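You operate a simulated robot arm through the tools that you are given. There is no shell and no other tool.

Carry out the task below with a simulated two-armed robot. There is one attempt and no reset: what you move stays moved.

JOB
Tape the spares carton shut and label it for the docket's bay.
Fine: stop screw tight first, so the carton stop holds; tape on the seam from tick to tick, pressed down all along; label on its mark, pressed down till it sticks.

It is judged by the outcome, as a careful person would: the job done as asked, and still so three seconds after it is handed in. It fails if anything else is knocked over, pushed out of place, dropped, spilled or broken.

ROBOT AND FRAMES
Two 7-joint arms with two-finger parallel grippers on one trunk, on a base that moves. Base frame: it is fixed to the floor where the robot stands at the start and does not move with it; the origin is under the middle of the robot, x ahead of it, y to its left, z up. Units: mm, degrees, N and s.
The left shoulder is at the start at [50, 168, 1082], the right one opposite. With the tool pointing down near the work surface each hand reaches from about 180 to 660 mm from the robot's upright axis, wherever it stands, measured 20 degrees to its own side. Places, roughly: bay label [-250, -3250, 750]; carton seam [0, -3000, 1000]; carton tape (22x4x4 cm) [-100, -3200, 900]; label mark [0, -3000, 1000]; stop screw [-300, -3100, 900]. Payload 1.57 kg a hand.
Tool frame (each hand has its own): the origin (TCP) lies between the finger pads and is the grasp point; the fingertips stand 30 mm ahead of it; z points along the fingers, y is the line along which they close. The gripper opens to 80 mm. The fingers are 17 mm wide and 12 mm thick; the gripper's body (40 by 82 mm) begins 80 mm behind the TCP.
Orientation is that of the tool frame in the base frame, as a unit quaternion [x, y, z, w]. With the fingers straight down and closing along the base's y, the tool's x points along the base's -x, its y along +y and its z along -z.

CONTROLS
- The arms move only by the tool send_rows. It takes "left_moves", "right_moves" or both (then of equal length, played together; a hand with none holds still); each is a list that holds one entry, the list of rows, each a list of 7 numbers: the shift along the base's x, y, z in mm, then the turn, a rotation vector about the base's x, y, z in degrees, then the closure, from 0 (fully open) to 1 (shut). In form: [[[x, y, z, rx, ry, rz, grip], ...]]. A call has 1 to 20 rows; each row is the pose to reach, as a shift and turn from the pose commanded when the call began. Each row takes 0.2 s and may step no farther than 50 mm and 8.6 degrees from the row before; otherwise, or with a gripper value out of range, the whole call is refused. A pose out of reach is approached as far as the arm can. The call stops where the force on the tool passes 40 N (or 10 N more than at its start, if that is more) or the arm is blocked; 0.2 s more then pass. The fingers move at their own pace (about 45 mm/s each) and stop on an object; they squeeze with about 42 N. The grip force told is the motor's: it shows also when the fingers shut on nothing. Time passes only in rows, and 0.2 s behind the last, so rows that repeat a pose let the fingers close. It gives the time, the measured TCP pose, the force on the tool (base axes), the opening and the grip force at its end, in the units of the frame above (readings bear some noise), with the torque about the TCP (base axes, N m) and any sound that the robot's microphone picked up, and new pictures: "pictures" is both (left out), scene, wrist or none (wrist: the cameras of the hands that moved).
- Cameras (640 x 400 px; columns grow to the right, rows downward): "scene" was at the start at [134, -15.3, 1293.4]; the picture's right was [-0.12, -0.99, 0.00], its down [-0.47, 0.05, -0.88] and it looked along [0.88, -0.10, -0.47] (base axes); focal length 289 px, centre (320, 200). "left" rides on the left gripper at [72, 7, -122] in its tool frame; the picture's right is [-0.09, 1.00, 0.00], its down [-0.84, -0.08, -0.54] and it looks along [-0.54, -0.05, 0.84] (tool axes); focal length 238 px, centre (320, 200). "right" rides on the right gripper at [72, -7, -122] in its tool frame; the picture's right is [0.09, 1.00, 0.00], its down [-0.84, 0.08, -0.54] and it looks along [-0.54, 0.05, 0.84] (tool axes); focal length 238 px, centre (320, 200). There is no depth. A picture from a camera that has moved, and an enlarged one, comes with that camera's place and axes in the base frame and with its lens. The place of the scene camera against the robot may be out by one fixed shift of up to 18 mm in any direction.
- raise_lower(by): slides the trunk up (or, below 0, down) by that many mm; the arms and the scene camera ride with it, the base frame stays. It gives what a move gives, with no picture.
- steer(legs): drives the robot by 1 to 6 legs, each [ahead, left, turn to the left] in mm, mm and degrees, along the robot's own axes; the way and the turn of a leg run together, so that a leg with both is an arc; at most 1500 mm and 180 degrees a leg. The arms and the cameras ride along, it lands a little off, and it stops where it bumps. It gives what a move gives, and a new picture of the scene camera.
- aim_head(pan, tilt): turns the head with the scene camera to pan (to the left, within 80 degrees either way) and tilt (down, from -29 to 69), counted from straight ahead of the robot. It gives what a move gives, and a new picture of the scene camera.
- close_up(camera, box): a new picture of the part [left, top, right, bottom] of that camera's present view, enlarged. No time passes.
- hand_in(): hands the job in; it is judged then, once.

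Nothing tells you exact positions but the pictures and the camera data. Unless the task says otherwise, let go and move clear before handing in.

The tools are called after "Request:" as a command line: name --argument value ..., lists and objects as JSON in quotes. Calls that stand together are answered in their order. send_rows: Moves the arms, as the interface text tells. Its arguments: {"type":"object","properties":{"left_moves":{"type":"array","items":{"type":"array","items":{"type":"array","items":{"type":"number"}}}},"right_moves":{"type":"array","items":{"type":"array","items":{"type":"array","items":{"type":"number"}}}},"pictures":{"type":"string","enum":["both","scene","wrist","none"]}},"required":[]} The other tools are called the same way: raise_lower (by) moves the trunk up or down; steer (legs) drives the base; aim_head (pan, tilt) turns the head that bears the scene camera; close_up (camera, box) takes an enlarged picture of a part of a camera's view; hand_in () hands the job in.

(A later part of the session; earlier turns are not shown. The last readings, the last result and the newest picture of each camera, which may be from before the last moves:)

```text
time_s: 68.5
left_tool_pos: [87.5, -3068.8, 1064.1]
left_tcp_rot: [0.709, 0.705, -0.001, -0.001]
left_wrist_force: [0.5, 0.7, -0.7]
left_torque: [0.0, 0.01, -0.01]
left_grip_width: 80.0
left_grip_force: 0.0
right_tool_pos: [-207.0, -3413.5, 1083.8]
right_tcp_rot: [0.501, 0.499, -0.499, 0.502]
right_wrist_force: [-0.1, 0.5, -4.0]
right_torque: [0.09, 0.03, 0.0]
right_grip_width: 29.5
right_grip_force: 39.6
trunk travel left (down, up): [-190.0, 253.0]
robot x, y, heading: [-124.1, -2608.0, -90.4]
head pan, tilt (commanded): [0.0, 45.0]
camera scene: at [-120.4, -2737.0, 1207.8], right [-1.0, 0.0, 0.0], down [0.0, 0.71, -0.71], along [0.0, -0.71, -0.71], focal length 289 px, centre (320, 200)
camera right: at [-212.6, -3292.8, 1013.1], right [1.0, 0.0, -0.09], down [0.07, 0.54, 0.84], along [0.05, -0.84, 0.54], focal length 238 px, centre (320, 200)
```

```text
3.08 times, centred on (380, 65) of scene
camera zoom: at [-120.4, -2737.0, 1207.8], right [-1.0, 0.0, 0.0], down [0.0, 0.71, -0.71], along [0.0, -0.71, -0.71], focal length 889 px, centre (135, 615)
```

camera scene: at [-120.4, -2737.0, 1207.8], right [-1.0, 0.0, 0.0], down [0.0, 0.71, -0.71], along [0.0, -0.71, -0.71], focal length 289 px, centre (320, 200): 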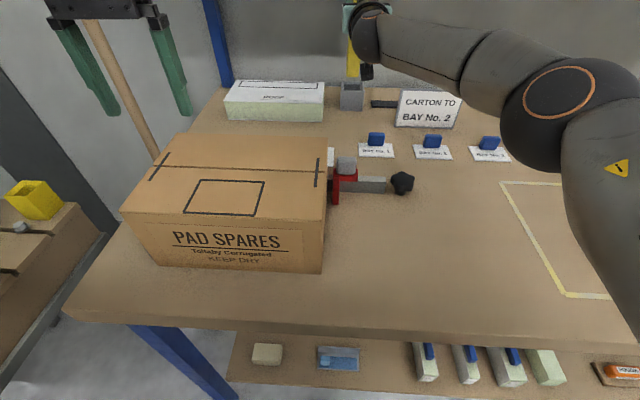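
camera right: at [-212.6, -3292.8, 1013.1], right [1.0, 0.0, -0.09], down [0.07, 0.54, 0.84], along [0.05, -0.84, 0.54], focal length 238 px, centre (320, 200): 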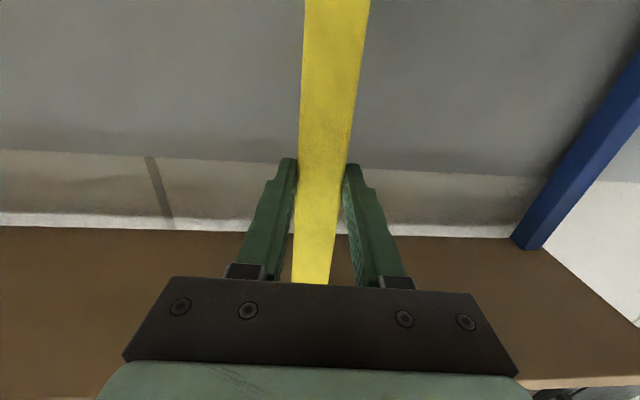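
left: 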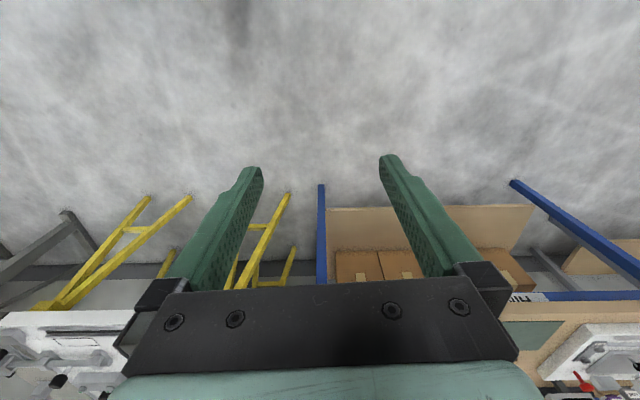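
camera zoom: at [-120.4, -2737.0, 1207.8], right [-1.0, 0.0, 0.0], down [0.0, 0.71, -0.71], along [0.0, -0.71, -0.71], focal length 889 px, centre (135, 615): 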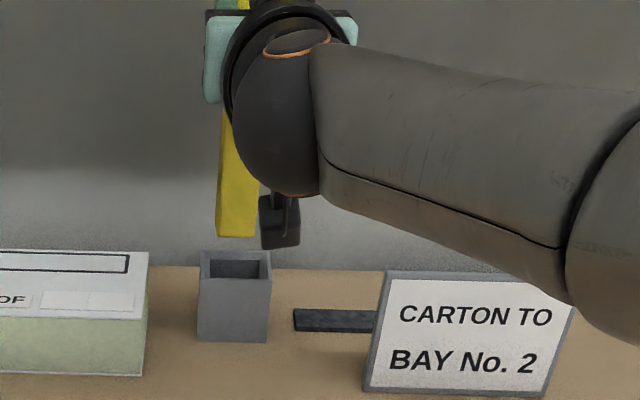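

The bar is out of the holder. I'll draw it back toward me and look at all of its faces before deciding how it is applied.

Request:
send_rows --right_moves '[[[0, 40, 5, 0, 0, 0, 1], [0, 80, 10, 0, 0, 0, 1], [0, 120, 15, 0, 0, 0, 1], [0, 160, 20, 0, 0, 0, 1], [0, 200, 20, 0, 0, 0, 1], [0, 220, 20, 0, 0, 0, 1], [0, 220, 20, 0, 0, 0, 1]]]' --pictures "both"

Request:
aim_head --pan -10 --tilt 20

```text
time_s: 70.1
left_tool_pos: [89.4, -3068.8, 1064.0]
left_tcp_rot: [0.71, 0.704, 0.0, 0.0]
left_wrist_force: [0.6, 0.7, -0.3]
left_torque: [-0.02, -0.01, 0.0]
left_grip_width: 80.3
left_grip_force: 0.1
right_tool_pos: [-206.3, -3194.3, 1104.8]
right_tcp_rot: [0.501, 0.499, -0.499, 0.502]
right_wrist_force: [0.4, 0.5, -3.8]
right_torque: [0.12, -0.01, 0.02]
right_grip_width: 29.7
right_grip_force: 38.8
trunk travel left (down, up): [-190.0, 253.0]
robot x, y, heading: [-129.0, -2609.6, -90.3]
head pan, tilt (commanded): [0.0, 45.0]
camera scene: at [-120.4, -2736.8, 1207.8], right [-1.0, 0.0, 0.0], down [0.0, 0.71, -0.71], along [0.0, -0.71, -0.71], focal length 289 px, centre (320, 200)
camera right: at [-212.9, -3072.4, 1032.7], right [1.0, 0.0, -0.09], down [0.07, 0.54, 0.84], along [0.05, -0.84, 0.54], focal length 238 px, centre (320, 200)
```

scene: 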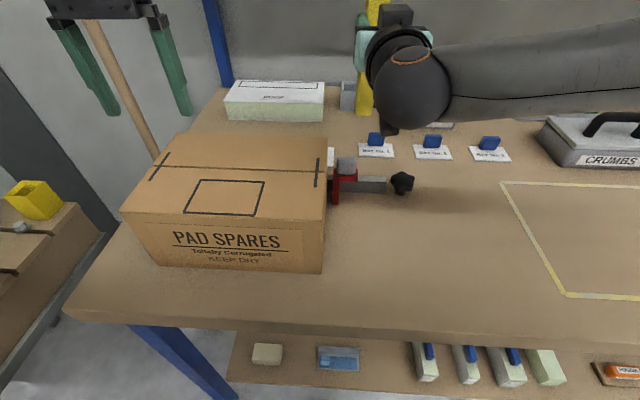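
right: 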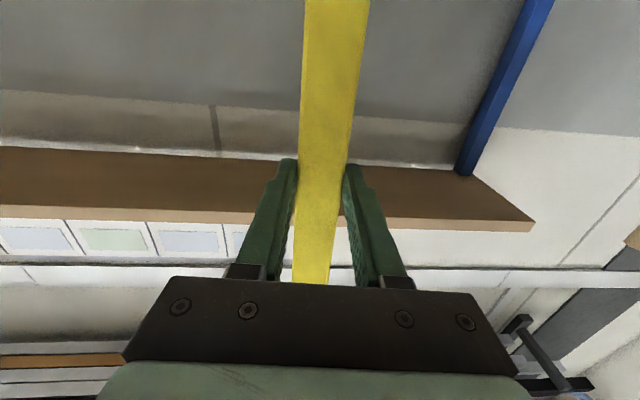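

```text
time_s: 71.0
left_tool_pos: [88.5, -3068.1, 1063.9]
left_tcp_rot: [0.709, 0.705, 0.001, 0.0]
left_wrist_force: [0.3, -0.2, 0.4]
left_torque: [-0.05, 0.02, 0.0]
left_grip_width: 80.1
left_grip_force: 0.0
right_tool_pos: [-208.3, -3192.6, 1104.0]
right_tcp_rot: [0.501, 0.498, -0.499, 0.502]
right_wrist_force: [-0.1, -0.4, -5.0]
right_torque: [0.13, 0.01, -0.01]
right_grip_width: 29.5
right_grip_force: 39.6
trunk travel left (down, up): [-190.0, 253.0]
robot x, y, heading: [-125.2, -2609.9, -89.9]
head pan, tilt (commanded): [-10.0, 20.0]
camera scene: at [-136.6, -2747.2, 1246.4], right [-0.98, 0.18, 0.0], down [0.06, 0.34, -0.94], along [-0.17, -0.92, -0.34], focal length 289 px, centre (320, 200)
```

scene: 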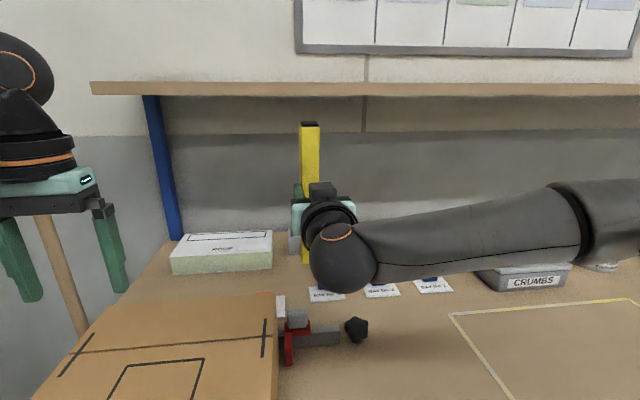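

Request:
send_rows --right_moves '[[[-5, 0, 10, 0, 0, 8.5, 1], [-10, 0, 20, 0, 0, 17, 1], [-15, 0, 30, 0, 0, 25.5, 1], [-20, 0, 30, 0, 0, 34, 1], [-25, 0, 30, 0, 0, 42.5, 1], [-30, 0, 30, 0, 0, 51, 1], [-35, 0, 30, 0, 0, 59.5, 1], [-40, 0, 30, 0, 0, 68, 1], [-45, 0, 30, 0, 0, 76.5, 1], [-50, 0, 30, 0, 0, 85, 1], [-50, 0, 30, 0, 0, 90, 1], [-50, 0, 30, 0, 0, 90, 1]]]' --pictures "both"

```text
time_s: 73.6
left_tool_pos: [87.9, -3071.1, 1064.9]
left_tcp_rot: [0.709, 0.705, 0.001, 0.0]
left_wrist_force: [0.7, -0.1, 0.2]
left_torque: [-0.02, 0.02, 0.0]
left_grip_width: 79.9
left_grip_force: 0.1
right_tool_pos: [-256.6, -3192.5, 1133.9]
right_tcp_rot: [0.001, 0.707, 0.004, 0.707]
right_wrist_force: [0.0, -0.2, -3.7]
right_torque: [-0.03, 0.12, 0.01]
right_grip_width: 29.6
right_grip_force: 39.2
trunk travel left (down, up): [-190.0, 253.0]
robot x, y, heading: [-122.2, -2614.8, -90.3]
head pan, tilt (commanded): [-10.0, 20.0]
camera scene: at [-136.7, -2747.1, 1246.5], right [-0.98, 0.18, 0.0], down [0.06, 0.34, -0.94], along [-0.17, -0.92, -0.34], focal length 289 px, centre (320, 200)
camera right: at [-378.3, -3200.7, 1062.5], right [0.0, 1.0, -0.09], down [-0.54, 0.07, 0.84], along [0.84, 0.05, 0.54], focal length 238 px, centre (320, 200)
```

scene: 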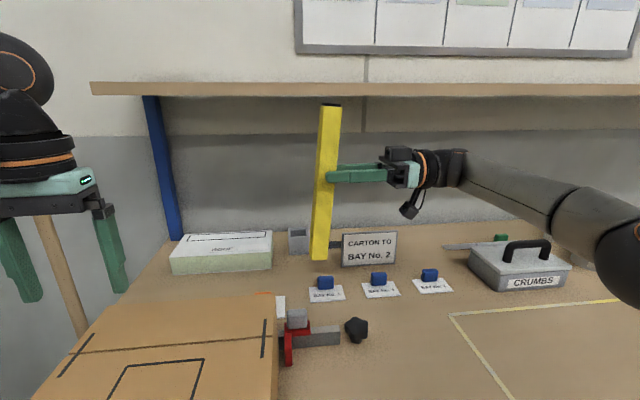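
right: 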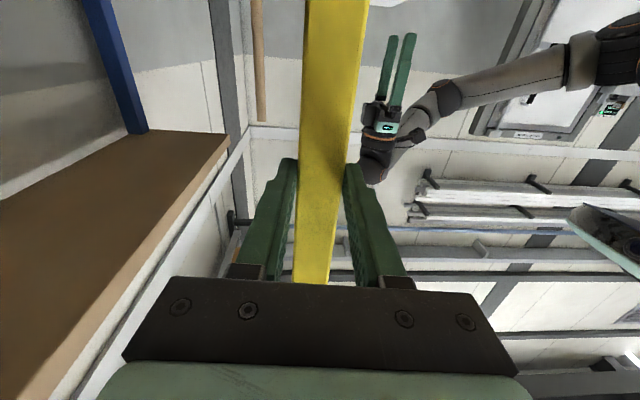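

Request:
close_up --camera "scene" --box '[280, 85, 400, 185]'

Request:
close_up --camera "scene" --box '[270, 170, 390, 270]'

```text
4.00 times, centred on (340, 135) of scene
camera zoom: at [-136.7, -2747.1, 1246.5], right [-0.98, 0.18, 0.0], down [0.06, 0.34, -0.94], along [-0.17, -0.92, -0.34], focal length 1156 px, centre (240, 460)
```

zoom: 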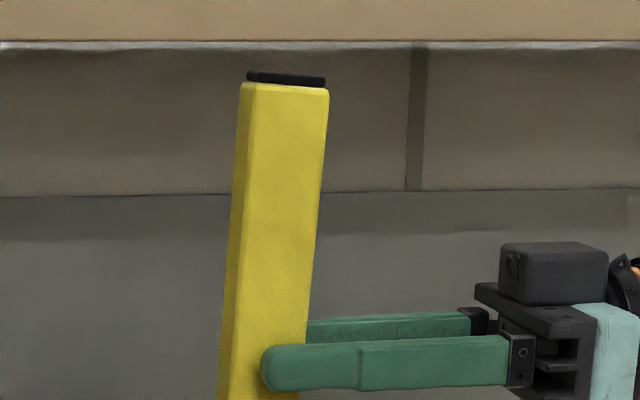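

```text
4.00 times, centred on (330, 220) of scene
camera zoom: at [-136.7, -2747.1, 1246.5], right [-0.98, 0.18, 0.0], down [0.06, 0.34, -0.94], along [-0.17, -0.92, -0.34], focal length 1156 px, centre (280, 120)
```

zoom: 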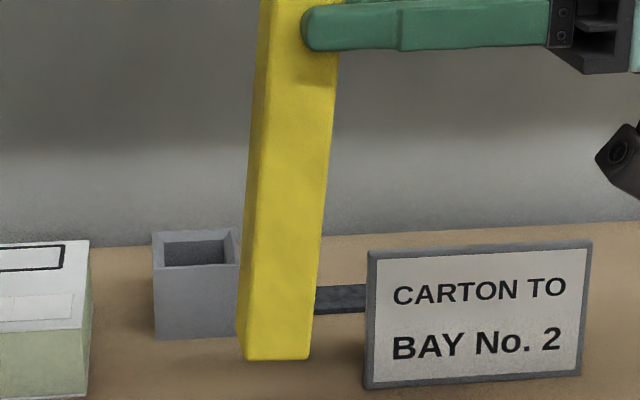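

The yellow bar is plain with no sticky face and about 26 cm long, so it isn't the tape. The carton tape must be the brown 22 cm strip with the orange grip on white backing behind the carton, near (-50..-130,-3210). I'll put the bar back in its holder exactly as it was, starting by turning the hand back.

Request:
send_rows --right_moves '[[[0, 0, 0, 0, 0, -5, 1], [5, 0, 0, 0, 0, -13.5, 1], [10, 0, 0, 0, 0, -22, 1], [15, 0, 0, 0, 0, -30.5, 1], [20, 0, 0, 0, 0, -39, 1], [25, 0, 0, 0, 0, -47.5, 1], [30, 0, 0, 0, 0, -56, 1], [35, 0, 0, 0, 0, -64.5, 1], [40, 0, 0, 0, 0, -73, 1], [45, 0, 0, 0, 0, -81.5, 1], [49, 0, 0, 0, 0, -90, 1], [49, 0, 0, 0, 0, -90, 1]]]' --pictures "scene"

Request:
raise_lower --by 25

Request:
steer --legs '[[22, 0, 0]]'

```text
time_s: 76.2
left_tool_pos: [87.3, -3068.4, 1064.0]
left_tcp_rot: [0.709, 0.706, -0.001, 0.0]
left_wrist_force: [-1.3, 0.9, -0.2]
left_torque: [0.0, -0.03, -0.01]
left_grip_width: 80.1
left_grip_force: 0.0
right_tool_pos: [-209.2, -3194.4, 1134.6]
right_tcp_rot: [0.501, 0.498, -0.498, 0.502]
right_wrist_force: [0.4, 0.0, -3.6]
right_torque: [0.14, 0.01, -0.02]
right_grip_width: 29.7
right_grip_force: 39.4
trunk travel left (down, up): [-190.0, 253.0]
robot x, y, heading: [-123.3, -2610.5, -90.3]
head pan, tilt (commanded): [-10.0, 20.0]
camera scene: at [-136.7, -2747.1, 1246.5], right [-0.98, 0.18, 0.0], down [0.06, 0.34, -0.94], along [-0.17, -0.92, -0.34], focal length 289 px, centre (320, 200)
```

scene: 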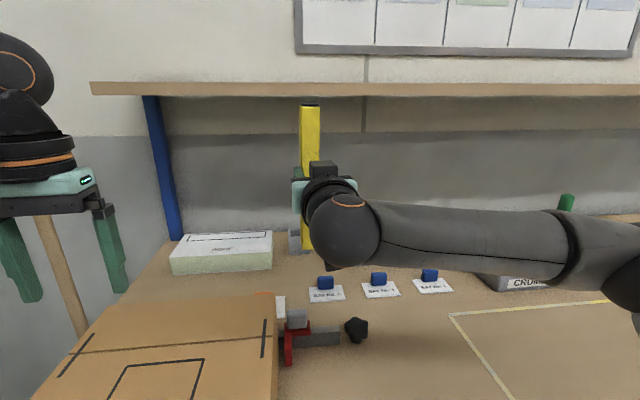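

```text
time_s: 76.9
left_tool_pos: [88.6, -3069.3, 1088.4]
left_tcp_rot: [0.709, 0.705, 0.0, 0.0]
left_wrist_force: [-0.2, 0.1, 1.1]
left_torque: [0.0, 0.0, 0.0]
left_grip_width: 80.2
left_grip_force: 0.1
right_tool_pos: [-208.7, -3194.5, 1159.1]
right_tcp_rot: [0.501, 0.499, -0.499, 0.502]
right_wrist_force: [1.2, -0.1, -3.5]
right_torque: [0.11, 0.05, -0.01]
right_grip_width: 29.5
right_grip_force: 38.8
trunk travel left (down, up): [-215.0, 228.0]
robot x, y, heading: [-123.9, -2610.0, -90.4]
head pan, tilt (commanded): [-10.0, 20.0]
```

```text
time_s: 77.7
left_tool_pos: [87.9, -3092.1, 1088.1]
left_tcp_rot: [0.708, 0.706, 0.001, 0.0]
left_wrist_force: [-1.2, -0.9, 0.2]
left_torque: [0.03, 0.02, 0.01]
left_grip_width: 80.0
left_grip_force: 0.2
right_tool_pos: [-208.1, -3216.1, 1159.4]
right_tcp_rot: [0.502, 0.498, -0.499, 0.501]
right_wrist_force: [0.5, -0.1, -3.4]
right_torque: [0.12, -0.01, -0.01]
right_grip_width: 29.7
right_grip_force: 39.1
trunk travel left (down, up): [-215.0, 228.0]
robot x, y, heading: [-120.9, -2629.5, -90.4]
head pan, tilt (commanded): [-10.0, 20.0]
camera scene: at [-136.7, -2769.6, 1271.3], right [-0.98, 0.18, 0.0], down [0.06, 0.34, -0.94], along [-0.17, -0.92, -0.34], focal length 289 px, centre (320, 200)
```

scene: 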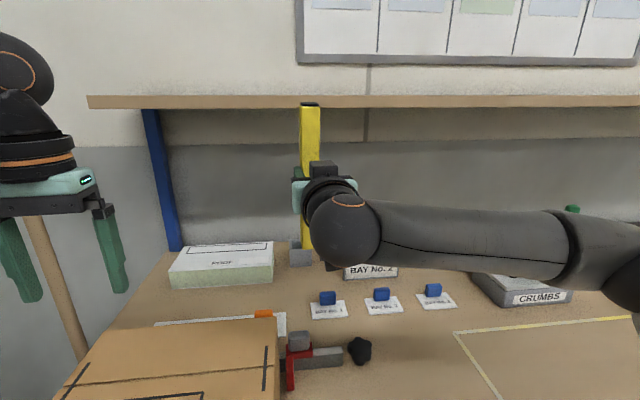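

I'll lower first so the bar's top passes under the shelf, pitch 3.5° to make the bar vertical, and advance to just short of the holder.

Request:
send_rows --right_moves '[[[0, 0, -32, 0, 0, 0, 1], [1, 0, -64, 0, 0, 0, 1], [1, -40, -64, 1, 0, 0, 1], [1, -80, -64, 2, 0, 0, 1], [1, -120, -64, 3.5, 0, 0, 1], [1, -160, -64, 3.5, 0, 0, 1], [1, -180, -64, 3.5, 0, 0, 1], [1, -180, -64, 3.5, 0, 0, 1]]]' --pictures "both"

Request:
aim_head --pan 0 --tilt 25

```text
time_s: 79.5
left_tool_pos: [87.9, -3090.5, 1089.2]
left_tcp_rot: [0.708, 0.706, 0.0, 0.0]
left_wrist_force: [-0.6, -0.4, -0.4]
left_torque: [0.01, -0.03, -0.02]
left_grip_width: 80.0
left_grip_force: 0.0
right_tool_pos: [-207.0, -3396.2, 1095.5]
right_tcp_rot: [0.516, 0.514, -0.483, 0.486]
right_wrist_force: [-0.2, 0.7, -2.9]
right_torque: [0.1, 0.0, -0.02]
right_grip_width: 29.5
right_grip_force: 38.7
trunk travel left (down, up): [-215.0, 228.0]
robot x, y, heading: [-121.2, -2631.9, -90.3]
head pan, tilt (commanded): [-10.0, 20.0]
camera scene: at [-136.7, -2769.0, 1271.5], right [-0.98, 0.18, 0.0], down [0.06, 0.34, -0.94], along [-0.17, -0.92, -0.34], focal length 289 px, centre (320, 200)
camera right: at [-213.0, -3270.8, 1031.2], right [1.0, 0.01, -0.09], down [0.07, 0.49, 0.87], along [0.05, -0.87, 0.49], focal length 238 px, centre (320, 200)
```

scene: 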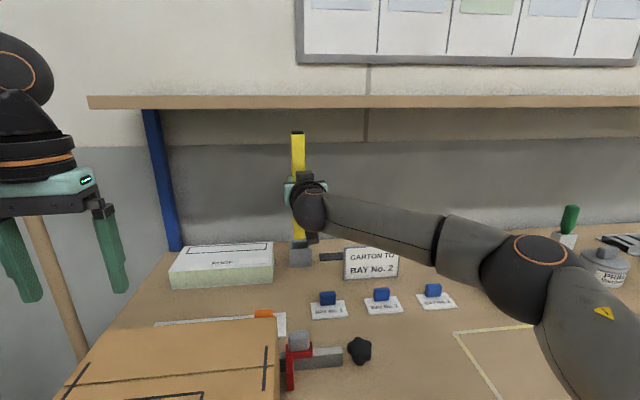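
right: 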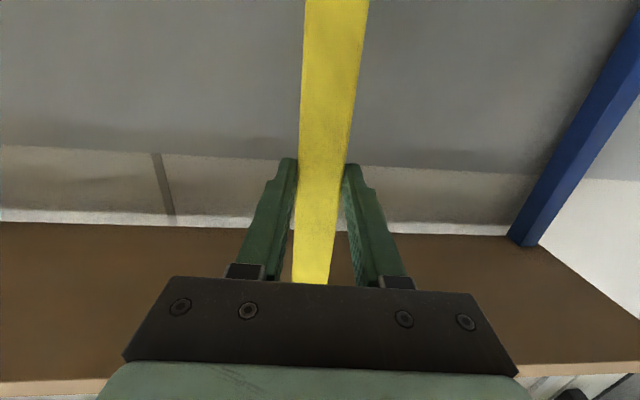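

```text
time_s: 80.2
left_tool_pos: [87.5, -3091.7, 1089.9]
left_tcp_rot: [0.709, 0.705, 0.001, 0.001]
left_wrist_force: [-0.6, -0.5, -0.2]
left_torque: [0.0, 0.0, 0.01]
left_grip_width: 80.0
left_grip_force: 0.0
right_tool_pos: [-207.9, -3395.9, 1093.8]
right_tcp_rot: [0.516, 0.514, -0.483, 0.486]
right_wrist_force: [0.7, 0.0, -4.3]
right_torque: [0.1, -0.01, 0.01]
right_grip_width: 29.6
right_grip_force: 39.2
trunk travel left (down, up): [-215.0, 228.0]
robot x, y, heading: [-123.6, -2629.9, -90.5]
head pan, tilt (commanded): [0.0, 25.0]
camera scene: at [-120.6, -2769.5, 1263.4], right [-1.0, 0.0, 0.0], down [0.0, 0.42, -0.91], along [0.0, -0.91, -0.42], focal length 289 px, centre (320, 200)
```

scene: 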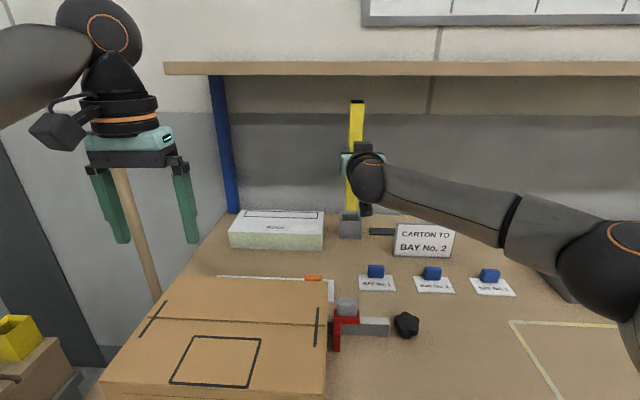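

Request:
send_rows --right_moves '[[[0, -18, 0, 0, 0, 0, 1], [0, -36, 0, 0, 0, 0, 1], [0, -36, 0, 0, 0, 0, 1]]]' --pictures "none"

Request:
close_up --camera "scene" --box '[320, 90, 420, 250]'

Request:
close_up --camera "scene" --box '[325, 190, 385, 245]'

```text
time_s: 81.0
left_tool_pos: [88.0, -3091.9, 1089.3]
left_tcp_rot: [0.709, 0.706, 0.0, 0.0]
left_wrist_force: [-0.1, -0.4, -0.1]
left_torque: [-0.01, 0.01, 0.02]
left_grip_width: 80.1
left_grip_force: 0.1
right_tool_pos: [-206.8, -3432.1, 1095.1]
right_tcp_rot: [0.516, 0.513, -0.484, 0.486]
right_wrist_force: [0.0, -0.2, -4.0]
right_torque: [0.08, 0.01, -0.01]
right_grip_width: 29.6
right_grip_force: 39.3
trunk travel left (down, up): [-215.0, 228.0]
robot x, y, heading: [-122.5, -2631.1, -90.5]
head pan, tilt (commanded): [0.0, 25.0]
```

```text
2.50 times, centred on (370, 170) of scene
camera zoom: at [-120.6, -2769.5, 1263.4], right [-1.0, 0.0, 0.0], down [0.0, 0.42, -0.91], along [0.0, -0.91, -0.42], focal length 722 px, centre (195, 275)
```

zoom: 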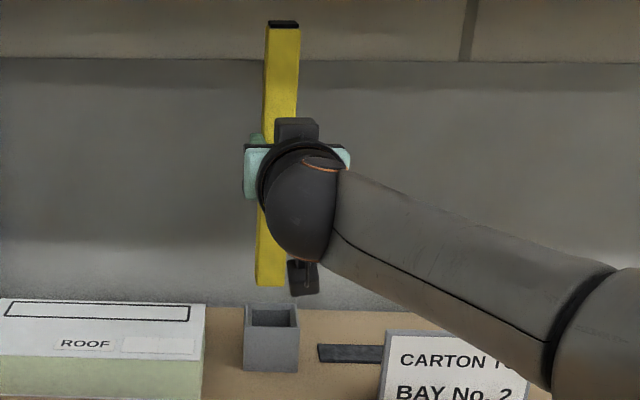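

```text
7.27 times, centred on (355, 218) of scene
camera zoom: at [-120.6, -2769.5, 1263.4], right [-1.0, 0.0, 0.0], down [0.0, 0.42, -0.91], along [0.0, -0.91, -0.42], focal length 2101 px, centre (66, 73)
```

zoom: 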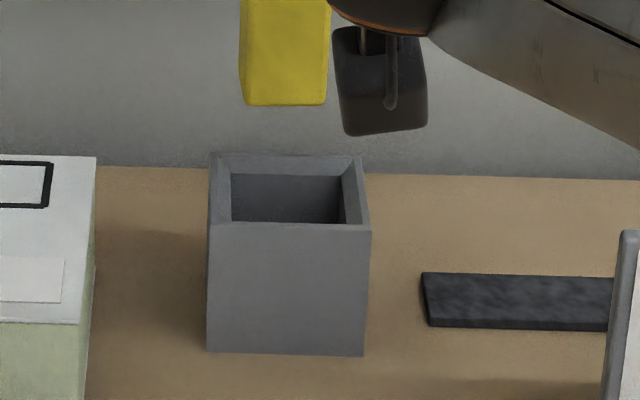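

Comparing the bar's lower end with the holder mouth, it should shift about 2 mm right and a few mm toward me. I'll adjust, lower to just above the rim and check again.

Request:
send_rows --right_moves '[[[-2, 5, -10, 0, 0, 0, 1], [-2, 5, -20, 0, 0, 0, 1], [-2, 5, -28, 0, 0, 0, 1], [-2, 5, -28, 0, 0, 0, 1]]]' --pictures "none"

Request:
close_up --camera "scene" --box '[325, 190, 385, 245]'

```text
time_s: 82.0
left_tool_pos: [88.2, -3090.1, 1088.5]
left_tcp_rot: [0.709, 0.706, 0.0, 0.001]
left_wrist_force: [0.8, -0.1, 0.4]
left_torque: [0.02, -0.03, -0.04]
left_grip_width: 80.0
left_grip_force: 0.0
right_tool_pos: [-209.3, -3428.3, 1067.5]
right_tcp_rot: [0.516, 0.514, -0.483, 0.486]
right_wrist_force: [-0.2, 0.1, -4.7]
right_torque: [0.09, 0.02, 0.0]
right_grip_width: 29.9
right_grip_force: 38.8
trunk travel left (down, up): [-215.0, 228.0]
robot x, y, heading: [-124.4, -2628.8, -90.2]
head pan, tilt (commanded): [0.0, 25.0]
```

```text
7.27 times, centred on (355, 218) of scene
camera zoom: at [-120.5, -2769.5, 1263.4], right [-1.0, 0.0, 0.0], down [0.0, 0.42, -0.91], along [0.0, -0.91, -0.42], focal length 2101 px, centre (66, 73)
```

zoom: 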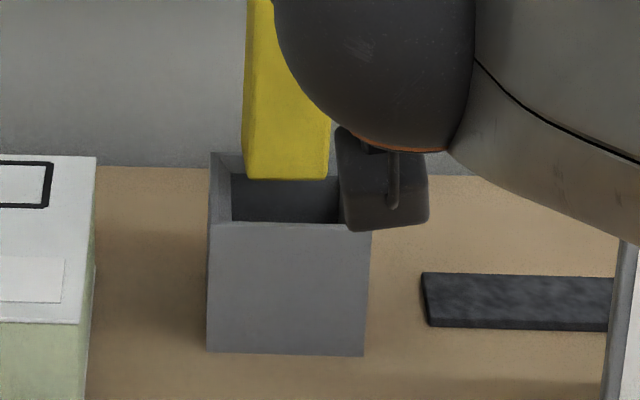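

Alignment with the holder mouth (which has a chamfered lip) looks right. I'll lower slowly and watch the force.

Request:
send_rows --right_moves '[[[0, 0, -5, 0, 0, 0, 1], [0, 0, -10, 0, 0, 0, 1], [0, 0, -15, 0, 0, 0, 1], [0, 0, -20, 0, 0, 0, 1], [0, 0, -25, 0, 0, 0, 1]]]' --pictures "none"

Request:
close_up --camera "scene" --box '[325, 190, 385, 245]'

```text
time_s: 83.2
left_tool_pos: [88.4, -3090.8, 1088.5]
left_tcp_rot: [0.708, 0.706, -0.001, 0.0]
left_wrist_force: [-0.8, 0.7, -0.3]
left_torque: [-0.02, 0.04, 0.01]
left_grip_width: 80.2
left_grip_force: 0.0
right_tool_pos: [-209.1, -3427.2, 1042.2]
right_tcp_rot: [0.516, 0.514, -0.483, 0.486]
right_wrist_force: [-0.4, 0.0, -3.5]
right_torque: [0.12, -0.04, -0.02]
right_grip_width: 29.7
right_grip_force: 39.2
trunk travel left (down, up): [-215.0, 228.0]
robot x, y, heading: [-125.7, -2628.9, -90.1]
head pan, tilt (commanded): [0.0, 25.0]
```

```text
7.27 times, centred on (355, 218) of scene
camera zoom: at [-120.5, -2769.6, 1263.4], right [-1.0, 0.0, 0.0], down [0.0, 0.42, -0.91], along [0.0, -0.91, -0.42], focal length 2101 px, centre (66, 73)
```

zoom: 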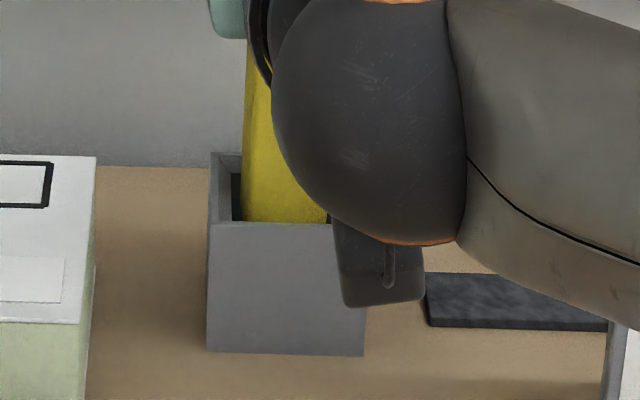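

Request:
send_rows --right_moves '[[[0, 0, -6, 0, 0, 0, 1], [0, 0, -12, 0, 0, 0, 1], [0, 0, -18, 0, 0, 0, 1], [0, 0, -24, 0, 0, 0, 1], [0, 0, -28, 0, 0, 0, 1]]]' --pictures "none"

Request:
send_rows --right_moves '[[[0, 0, -2, 0, 0, 0, 1], [0, 0, -4, 0, 0, 0, 1], [0, 0, -6, 0, 0, 0, 1]]]' --pictures "none"

```text
time_s: 84.4
left_tool_pos: [87.7, -3090.0, 1088.4]
left_tcp_rot: [0.709, 0.705, 0.0, 0.0]
left_wrist_force: [0.5, -0.4, -0.1]
left_torque: [0.0, -0.01, -0.01]
left_grip_width: 79.9
left_grip_force: 0.2
right_tool_pos: [-209.0, -3425.9, 1014.5]
right_tcp_rot: [0.517, 0.514, -0.483, 0.485]
right_wrist_force: [0.3, 0.3, -5.2]
right_torque: [0.12, 0.02, -0.01]
right_grip_width: 29.4
right_grip_force: 39.0
trunk travel left (down, up): [-215.0, 228.0]
robot x, y, heading: [-123.2, -2631.0, -90.5]
head pan, tilt (commanded): [0.0, 25.0]
```

```text
time_s: 85.2
left_tool_pos: [88.2, -3090.0, 1089.2]
left_tcp_rot: [0.709, 0.706, 0.001, 0.0]
left_wrist_force: [0.5, 0.7, -0.5]
left_torque: [-0.03, -0.01, 0.02]
left_grip_width: 79.7
left_grip_force: 0.2
right_tool_pos: [-209.2, -3425.7, 1009.6]
right_tcp_rot: [0.516, 0.514, -0.483, 0.486]
right_wrist_force: [-0.2, 0.9, -1.6]
right_torque: [0.19, 0.08, 0.0]
right_grip_width: 29.4
right_grip_force: 39.1
trunk travel left (down, up): [-215.0, 228.0]
robot x, y, heading: [-121.6, -2630.4, -90.1]
head pan, tilt (commanded): [0.0, 25.0]
```

Request:
send_rows --right_moves '[[[0, 0, -1, 0, 0, 0, 1], [0, 0, -2, 0, 0, 0, 1], [0, 0, -2, 0, 0, 0, 1]]]' --pictures "wrist"

```text
time_s: 86.0
left_tool_pos: [88.9, -3090.2, 1089.6]
left_tcp_rot: [0.708, 0.706, 0.0, 0.0]
left_wrist_force: [0.2, -0.3, -0.6]
left_torque: [0.02, 0.01, 0.02]
left_grip_width: 80.0
left_grip_force: 0.1
right_tool_pos: [-209.6, -3426.0, 1009.3]
right_tcp_rot: [0.515, 0.512, -0.486, 0.486]
right_wrist_force: [0.3, -2.0, 6.6]
right_torque: [-0.36, 0.1, 0.01]
right_grip_width: 29.7
right_grip_force: 39.2
trunk travel left (down, up): [-215.0, 228.0]
robot x, y, heading: [-121.0, -2632.5, -90.3]
head pan, tilt (commanded): [0.0, 25.0]
camera right: at [-215.0, -3301.3, 944.9], right [1.0, 0.0, -0.09], down [0.07, 0.49, 0.87], along [0.05, -0.87, 0.49], focal length 238 px, centre (320, 200)
```

right: 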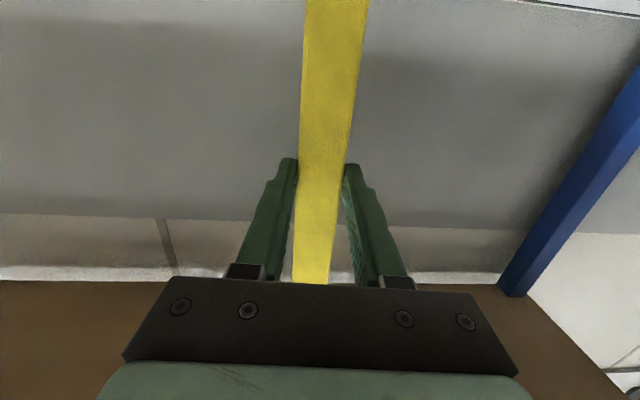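

The bar is standing on the holder floor (upward force appeared). I'll open the fingers and check it stays upright.

Request:
send_rows --right_moves '[[[0, 0, 1, 0, 0, 0, 0.6], [0, 0, 1, 0, 0, 0, 0.3], [0, 0, 1, 0, 0, 0, 0], [0, 0, 1, 0, 0, 0, 0], [0, 0, 1, 0, 0, 0, 0], [0, 0, 1, 0, 0, 0, 0]]]' --pictures "both"

```text
time_s: 87.4
left_tool_pos: [87.4, -3090.1, 1089.1]
left_tcp_rot: [0.709, 0.705, 0.0, 0.0]
left_wrist_force: [-0.4, -0.2, 0.7]
left_torque: [-0.02, 0.01, 0.01]
left_grip_width: 80.4
left_grip_force: 0.0
right_tool_pos: [-208.9, -3426.5, 1007.0]
right_tcp_rot: [0.516, 0.513, -0.484, 0.486]
right_wrist_force: [0.0, -0.3, 0.0]
right_torque: [0.02, 0.01, 0.03]
right_grip_width: 80.1
right_grip_force: 0.1
trunk travel left (down, up): [-215.0, 228.0]
robot x, y, heading: [-125.5, -2632.6, -90.3]
head pan, tilt (commanded): [0.0, 25.0]
camera scene: at [-120.5, -2769.0, 1263.4], right [-1.0, 0.0, 0.0], down [0.0, 0.42, -0.91], along [0.0, -0.91, -0.42], focal length 289 px, centre (320, 200)
camera right: at [-215.1, -3301.4, 943.9], right [1.0, 0.01, -0.09], down [0.07, 0.49, 0.87], along [0.05, -0.87, 0.49], focal length 238 px, centre (320, 200)
```

scene: 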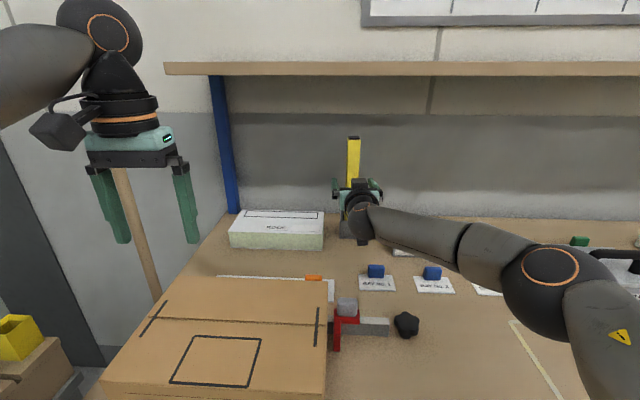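
right: 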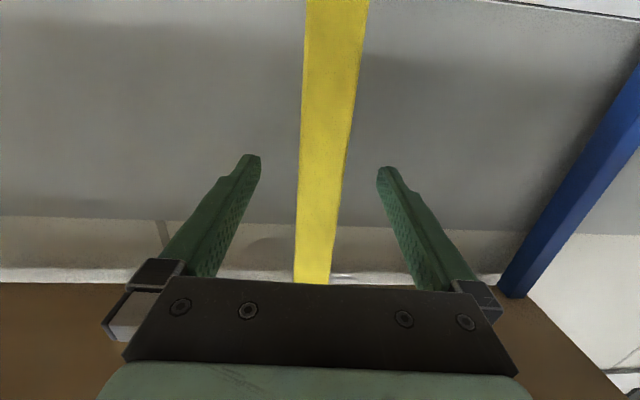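

The bar stands upright in its holder again. I'll back the hand out straight, then turn it down to inspect the real tape behind the carton.

Request:
send_rows --right_moves '[[[0, 35, 0, 0, 0, 0, 0], [0, 70, 0, 0, 0, 0, 0], [0, 105, 5, 0, 0, 0, 0], [0, 140, 20, 0, 0, 0, 0], [0, 160, 40, 8, 0, 0, 0], [0, 175, 60, 16, 0, 0, 0], [0, 190, 80, 24, 0, 0, 0], [5, 205, 95, 32, 0, 0, 0], [15, 215, 105, 40, 0, 0, 0], [25, 225, 110, 48, 0, 0, 0], [35, 235, 110, 56, 0, 0, 0], [45, 240, 110, 64, 0, 0, 0], [55, 240, 110, 72, 0, 0, 0], [65, 235, 105, 80, 0, 0, 0], [75, 230, 100, 86.5, 0, 0, 0], [75, 230, 100, 86.5, 0, 0, 0]]]' --pictures "both"

```text
time_s: 90.8
left_tool_pos: [88.4, -3089.8, 1089.3]
left_tcp_rot: [0.709, 0.706, -0.001, 0.0]
left_wrist_force: [0.0, -0.2, 0.7]
left_torque: [-0.01, -0.02, -0.03]
left_grip_width: 80.0
left_grip_force: 0.0
right_tool_pos: [-150.3, -3158.4, 1090.2]
right_tcp_rot: [0.708, 0.706, -0.001, 0.0]
right_wrist_force: [1.2, -0.6, -0.1]
right_torque: [0.0, 0.02, 0.0]
right_grip_width: 80.0
right_grip_force: 0.1
right hand out of reach, approached as far as the arm can: row 14, 15, 16
trunk travel left (down, up): [-215.0, 228.0]
robot x, y, heading: [-121.3, -2632.2, -90.3]
head pan, tilt (commanded): [0.0, 25.0]
camera scene: at [-119.6, -2768.7, 1263.5], right [-1.0, 0.0, 0.0], down [0.0, 0.42, -0.91], along [0.0, -0.91, -0.42], focal length 289 px, centre (320, 200)
camera right: at [-156.2, -3087.2, 1212.8], right [1.0, 0.09, 0.0], down [0.08, -0.84, 0.54], along [0.05, -0.54, -0.84], focal length 238 px, centre (320, 200)
```

scene: 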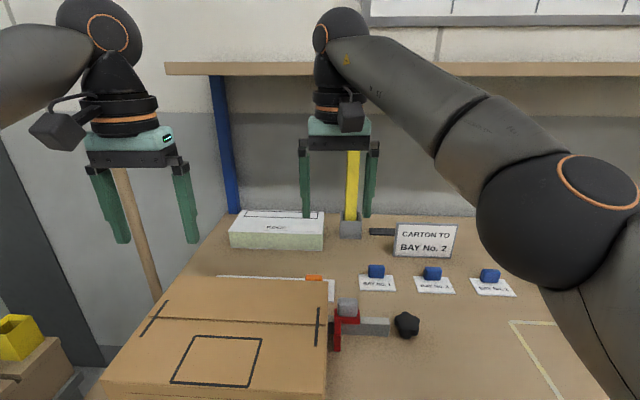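
right: 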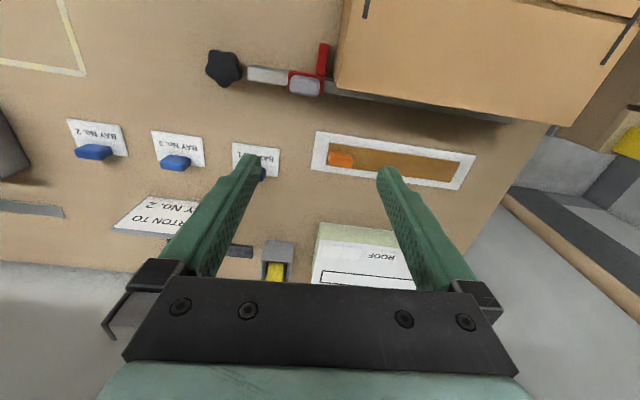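

Request:
close_up --camera "right" --box '[290, 110, 490, 210]'

Request:
close_up --camera "scene" --box '[205, 255, 345, 335]'

Request:
close_up --camera "scene" --box '[320, 130, 400, 245]'

```text
3.20 times, centred on (390, 160) of right
camera zoom: at [-156.2, -3087.2, 1212.8], right [1.0, 0.09, 0.0], down [0.08, -0.84, 0.54], along [0.05, -0.54, -0.84], focal length 763 px, centre (96, 328)
```

zoom: 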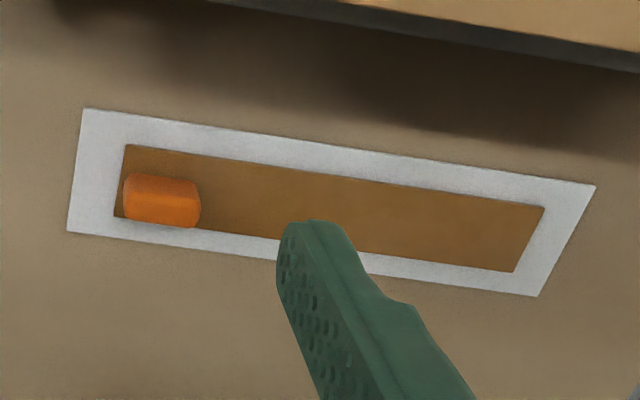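

```text
4.57 times, centred on (275, 295) of scene
camera zoom: at [-119.6, -2768.7, 1263.5], right [-1.0, 0.0, 0.0], down [0.0, 0.42, -0.91], along [0.0, -0.91, -0.42], focal length 1321 px, centre (526, -234)
```

zoom: 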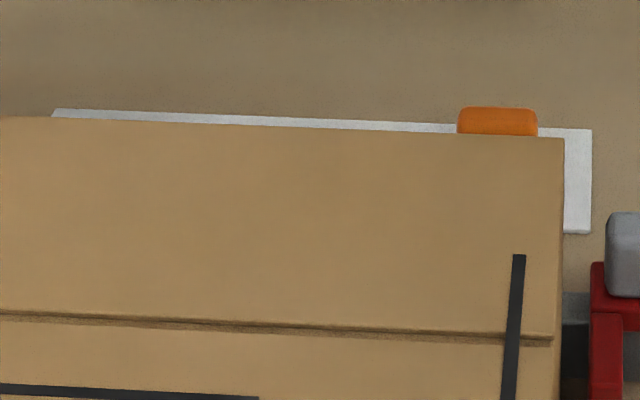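

```text
3.48 times, centred on (360, 188) of scene
camera zoom: at [-119.6, -2768.7, 1263.5], right [-1.0, 0.0, 0.0], down [0.0, 0.42, -0.91], along [0.0, -0.91, -0.42], focal length 1005 px, centre (181, 244)
```

zoom: 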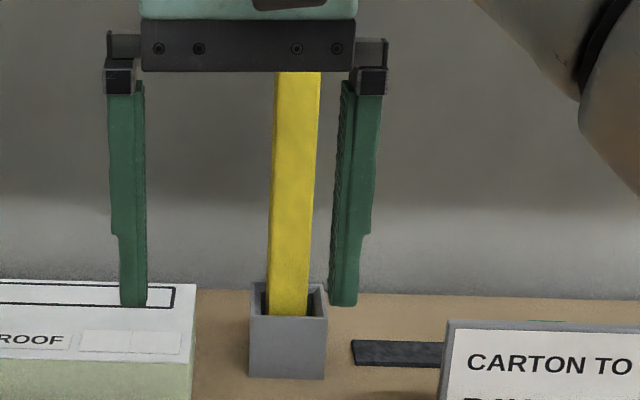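

The yellow bar stands in its holder as before. The real tape is the brown 220×40 mm strip with an orange handle near (-111,-3231), lying on a white backing. I'll tuck the right arm back, raise the trunk to nominal and shift the base right ~100 mm so the left hand can take the handle.

Request:
send_rows --right_moves '[[[-35, 26, 8, 0, 0, 0, 0], [-70, 52, 16, 0, 0, 0, 0], [-105, 78, 24, 0, 0, 0, 0], [-140, 105, 32, 0, 0, 0, 0], [-175, 131, 41, 0, 0, 0, 0], [-210, 158, 50, 0, 0, 0, 0], [-210, 158, 50, 0, 0, 0, 0]]]' --pictures "none"

Request:
raise_lower --by 35

Request:
steer --legs '[[0, -90, 0]]'

```text
time_s: 92.4
left_tool_pos: [88.6, -3090.5, 1089.6]
left_tcp_rot: [0.709, 0.706, 0.001, 0.0]
left_wrist_force: [0.5, -0.1, -0.8]
left_torque: [-0.01, -0.02, 0.03]
left_grip_width: 80.0
left_grip_force: 0.0
right_tool_pos: [-362.7, -2999.8, 1138.8]
right_tcp_rot: [0.709, 0.705, 0.0, 0.0]
right_wrist_force: [-0.5, -0.6, -0.3]
right_torque: [0.0, 0.0, -0.01]
right_grip_width: 80.2
right_grip_force: 0.1
trunk travel left (down, up): [-215.0, 228.0]
robot x, y, heading: [-123.7, -2632.0, -89.9]
head pan, tilt (commanded): [0.0, 25.0]
```

```text
time_s: 93.2
left_tool_pos: [87.8, -3090.9, 1123.2]
left_tcp_rot: [0.709, 0.706, 0.0, 0.0]
left_wrist_force: [0.6, 0.0, 0.0]
left_torque: [0.02, 0.04, 0.01]
left_grip_width: 79.8
left_grip_force: 0.0
right_tool_pos: [-362.9, -3000.3, 1174.5]
right_tcp_rot: [0.709, 0.705, 0.0, 0.0]
right_wrist_force: [-0.5, -0.1, 0.3]
right_torque: [0.04, 0.02, -0.02]
right_grip_width: 80.1
right_grip_force: 0.0
trunk travel left (down, up): [-250.0, 193.0]
robot x, y, heading: [-125.5, -2631.1, -90.4]
head pan, tilt (commanded): [0.0, 25.0]
```

```text
time_s: 94.7
left_tool_pos: [-1.4, -3090.1, 1124.4]
left_tcp_rot: [0.708, 0.706, -0.001, 0.0]
left_wrist_force: [0.3, -0.8, -1.0]
left_torque: [-0.02, -0.04, -0.02]
left_grip_width: 80.1
left_grip_force: 0.1
right_tool_pos: [-451.9, -3000.5, 1173.8]
right_tcp_rot: [0.709, 0.706, 0.0, 0.001]
right_wrist_force: [0.4, -1.0, -0.1]
right_torque: [-0.01, -0.02, -0.01]
right_grip_width: 80.2
right_grip_force: 0.0
trunk travel left (down, up): [-250.0, 193.0]
robot x, y, heading: [-214.6, -2631.5, -90.2]
head pan, tilt (commanded): [0.0, 25.0]
camera scene: at [-210.5, -2768.6, 1298.4], right [-1.0, 0.0, 0.0], down [0.0, 0.42, -0.91], along [0.0, -0.91, -0.42], focal length 289 px, centre (320, 200)
```

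scene: 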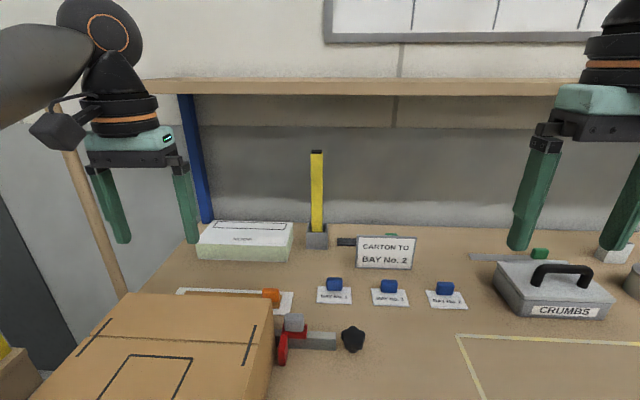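

Now the orange handle is visible from here. I'll swing the left hand over it, turned so the fingers close across the handle, and look from above.

Request:
send_rows --left_moves '[[[-10, -14, 0, 0, 0, 8, 0], [-20, -28, 0, 0, 0, 16, 0], [-30, -42, 0, 0, 0, 24, 0], [-40, -56, 0, 0, 0, 32, 0], [-50, -70, 0, 0, 0, 40, 0], [-60, -84, 0, 0, 0, 48, 0], [-70, -98, -5, 0, 0, 56, 0], [-80, -112, -20, 0, 0, 64, 0], [-90, -126, -40, 0, 0, 72, 0], [-100, -138, -65, 0, 0, 80, 0], [-110, -141, -90, 0, 0, 86.5, 0], [-110, -141, -110, 0, 0, 86.5, 0], [-110, -141, -110, 0, 0, 86.5, 0]]]' --pictures "both"

```text
time_s: 97.5
left_tool_pos: [-112.6, -3231.2, 1013.9]
left_tcp_rot: [0.032, 0.999, -0.001, 0.0]
left_wrist_force: [-0.5, 0.3, 0.9]
left_torque: [0.02, 0.03, 0.0]
left_grip_width: 79.9
left_grip_force: 0.1
left hand out of reach, approached as far as the arm can: row 9, 10, 11
right_tool_pos: [-451.7, -2999.5, 1174.5]
right_tcp_rot: [0.709, 0.705, -0.001, 0.0]
right_wrist_force: [0.1, -0.3, 0.1]
right_torque: [-0.02, -0.01, 0.0]
right_grip_width: 79.9
right_grip_force: 0.1
trunk travel left (down, up): [-250.0, 193.0]
robot x, y, heading: [-210.8, -2632.3, -90.5]
head pan, tilt (commanded): [0.0, 25.0]
camera scene: at [-210.1, -2768.6, 1298.4], right [-1.0, 0.0, 0.0], down [0.0, 0.42, -0.91], along [0.0, -0.91, -0.42], focal length 289 px, centre (320, 200)
camera left: at [-182.3, -3219.0, 1135.8], right [0.16, 0.99, 0.0], down [0.83, -0.13, 0.54], along [0.54, -0.09, -0.84], focal length 238 px, centre (320, 200)
```

scene: 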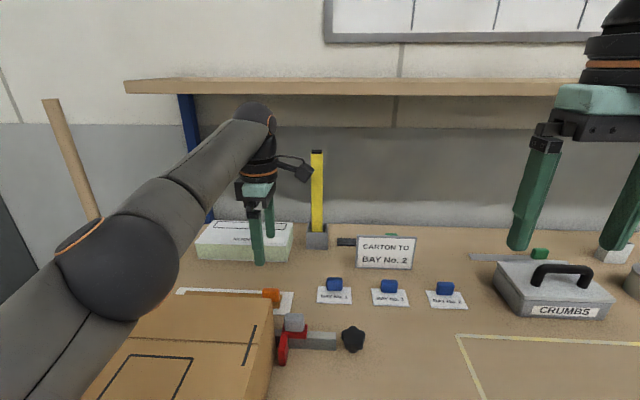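
left: 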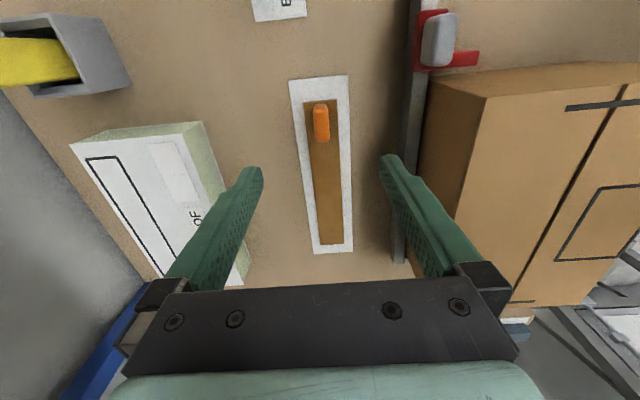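

Request:
close_up --camera "left" --box '[260, 60, 400, 270]'

Request:
close_up --camera "left" --box '[280, 85, 370, 155]'

Request:
close_up --camera "scene" --box '[170, 275, 310, 345]'

```text
1.90 times, centred on (330, 165) of left
camera zoom: at [-182.3, -3219.0, 1135.8], right [0.16, 0.99, 0.0], down [0.83, -0.13, 0.54], along [0.54, -0.09, -0.84], focal length 454 px, centre (301, 267)
```

zoom: 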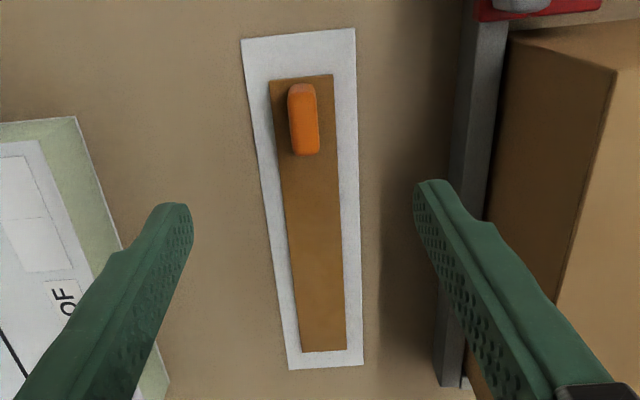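

```text
5.71 times, centred on (325, 120) of left
camera zoom: at [-182.3, -3219.0, 1135.8], right [0.16, 0.99, 0.0], down [0.83, -0.13, 0.54], along [0.54, -0.09, -0.84], focal length 1362 px, centre (291, 657)
```

zoom: 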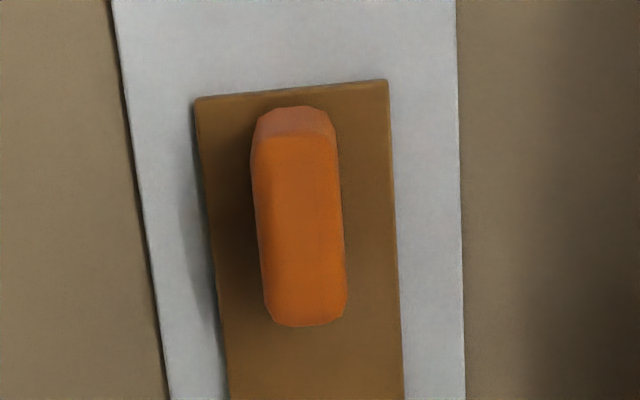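

```text
4.57 times, centred on (240, 310) of scene
camera zoom: at [-210.1, -2768.6, 1298.4], right [-1.0, 0.0, 0.0], down [0.0, 0.42, -0.91], along [0.0, -0.91, -0.42], focal length 1321 px, centre (686, -303)
```

zoom: 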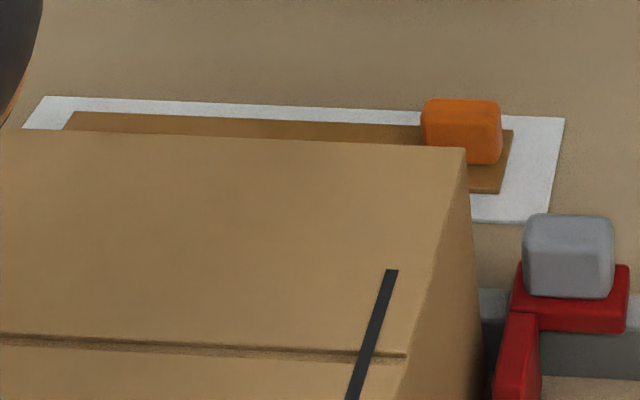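

The handle is about 35×15 mm and 25 mm tall, centred near (-110.5,-3229.5), with the strip running at about -3.9° to x. I'll lower the left hand around it.

Request:
send_rows --left_moves '[[[2, 1.5, -30, 0, 0, -0.4, 0], [2, 1.5, -60, 0, 0, -0.4, 0], [2, 1.5, -90, 0, 0, -0.4, 0], [2, 1.5, -105, 0, 0, -0.4, 0], [2, 1.5, -105, 0, 0, -0.4, 0]]]' --pictures "wrist"

```text
time_s: 98.7
left_tool_pos: [-109.8, -3230.6, 910.0]
left_tcp_rot: [0.036, 0.999, 0.001, 0.0]
left_wrist_force: [0.6, 0.3, -0.3]
left_torque: [0.01, 0.01, 0.03]
left_grip_width: 80.0
left_grip_force: 0.0
right_tool_pos: [-451.7, -3000.1, 1174.7]
right_tcp_rot: [0.709, 0.705, -0.001, 0.0]
right_wrist_force: [0.3, 0.0, 0.4]
right_torque: [-0.01, -0.01, 0.0]
right_grip_width: 80.0
right_grip_force: 0.1
trunk travel left (down, up): [-250.0, 193.0]
robot x, y, heading: [-213.5, -2631.4, -89.9]
head pan, tilt (commanded): [0.0, 25.0]
camera left: at [-181.2, -3217.2, 1031.2], right [0.16, 0.99, 0.0], down [0.83, -0.14, 0.54], along [0.53, -0.09, -0.84], focal length 238 px, centre (320, 200)
```

left: 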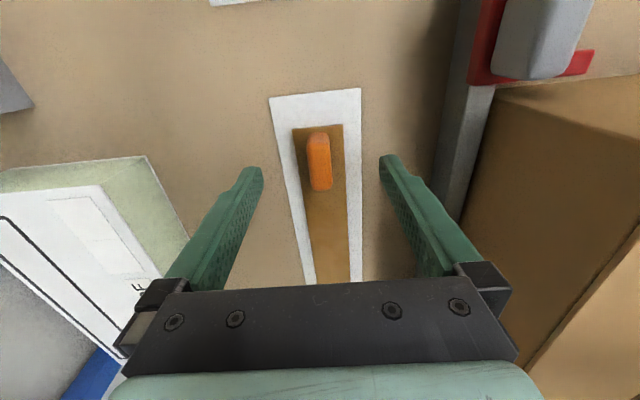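

Request:
send_rows --left_moves '[[[-2, 0, -10, 0, 0, 0, 0], [-2, 0, -19, 0, 0, 0, 0], [-2, 0, -24, 0, 0, 0, 0], [-2, 0, -24, 0, 0, 0, 0]]]' --pictures "wrist"

```text
time_s: 99.7
left_tool_pos: [-110.2, -3230.6, 887.8]
left_tcp_rot: [0.035, 0.999, -0.001, 0.0]
left_wrist_force: [0.5, 1.0, 0.3]
left_torque: [0.0, -0.02, -0.02]
left_grip_width: 80.1
left_grip_force: 0.1
right_tool_pos: [-450.6, -2999.7, 1175.5]
right_tcp_rot: [0.709, 0.706, 0.0, 0.001]
right_wrist_force: [0.5, 0.6, -0.7]
right_torque: [-0.04, 0.01, -0.02]
right_grip_width: 80.1
right_grip_force: 0.0
trunk travel left (down, up): [-250.0, 193.0]
robot x, y, heading: [-212.6, -2628.9, -90.4]
head pan, tilt (commanded): [0.0, 25.0]
camera left: at [-182.0, -3217.4, 1008.9], right [0.16, 0.99, 0.0], down [0.83, -0.14, 0.54], along [0.53, -0.09, -0.84], focal length 238 px, centre (320, 200)
```

left: 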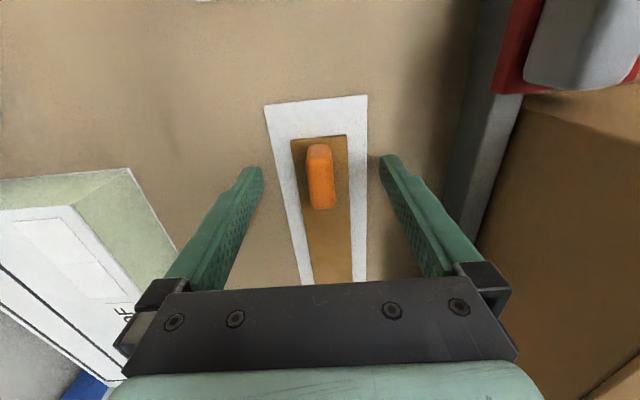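

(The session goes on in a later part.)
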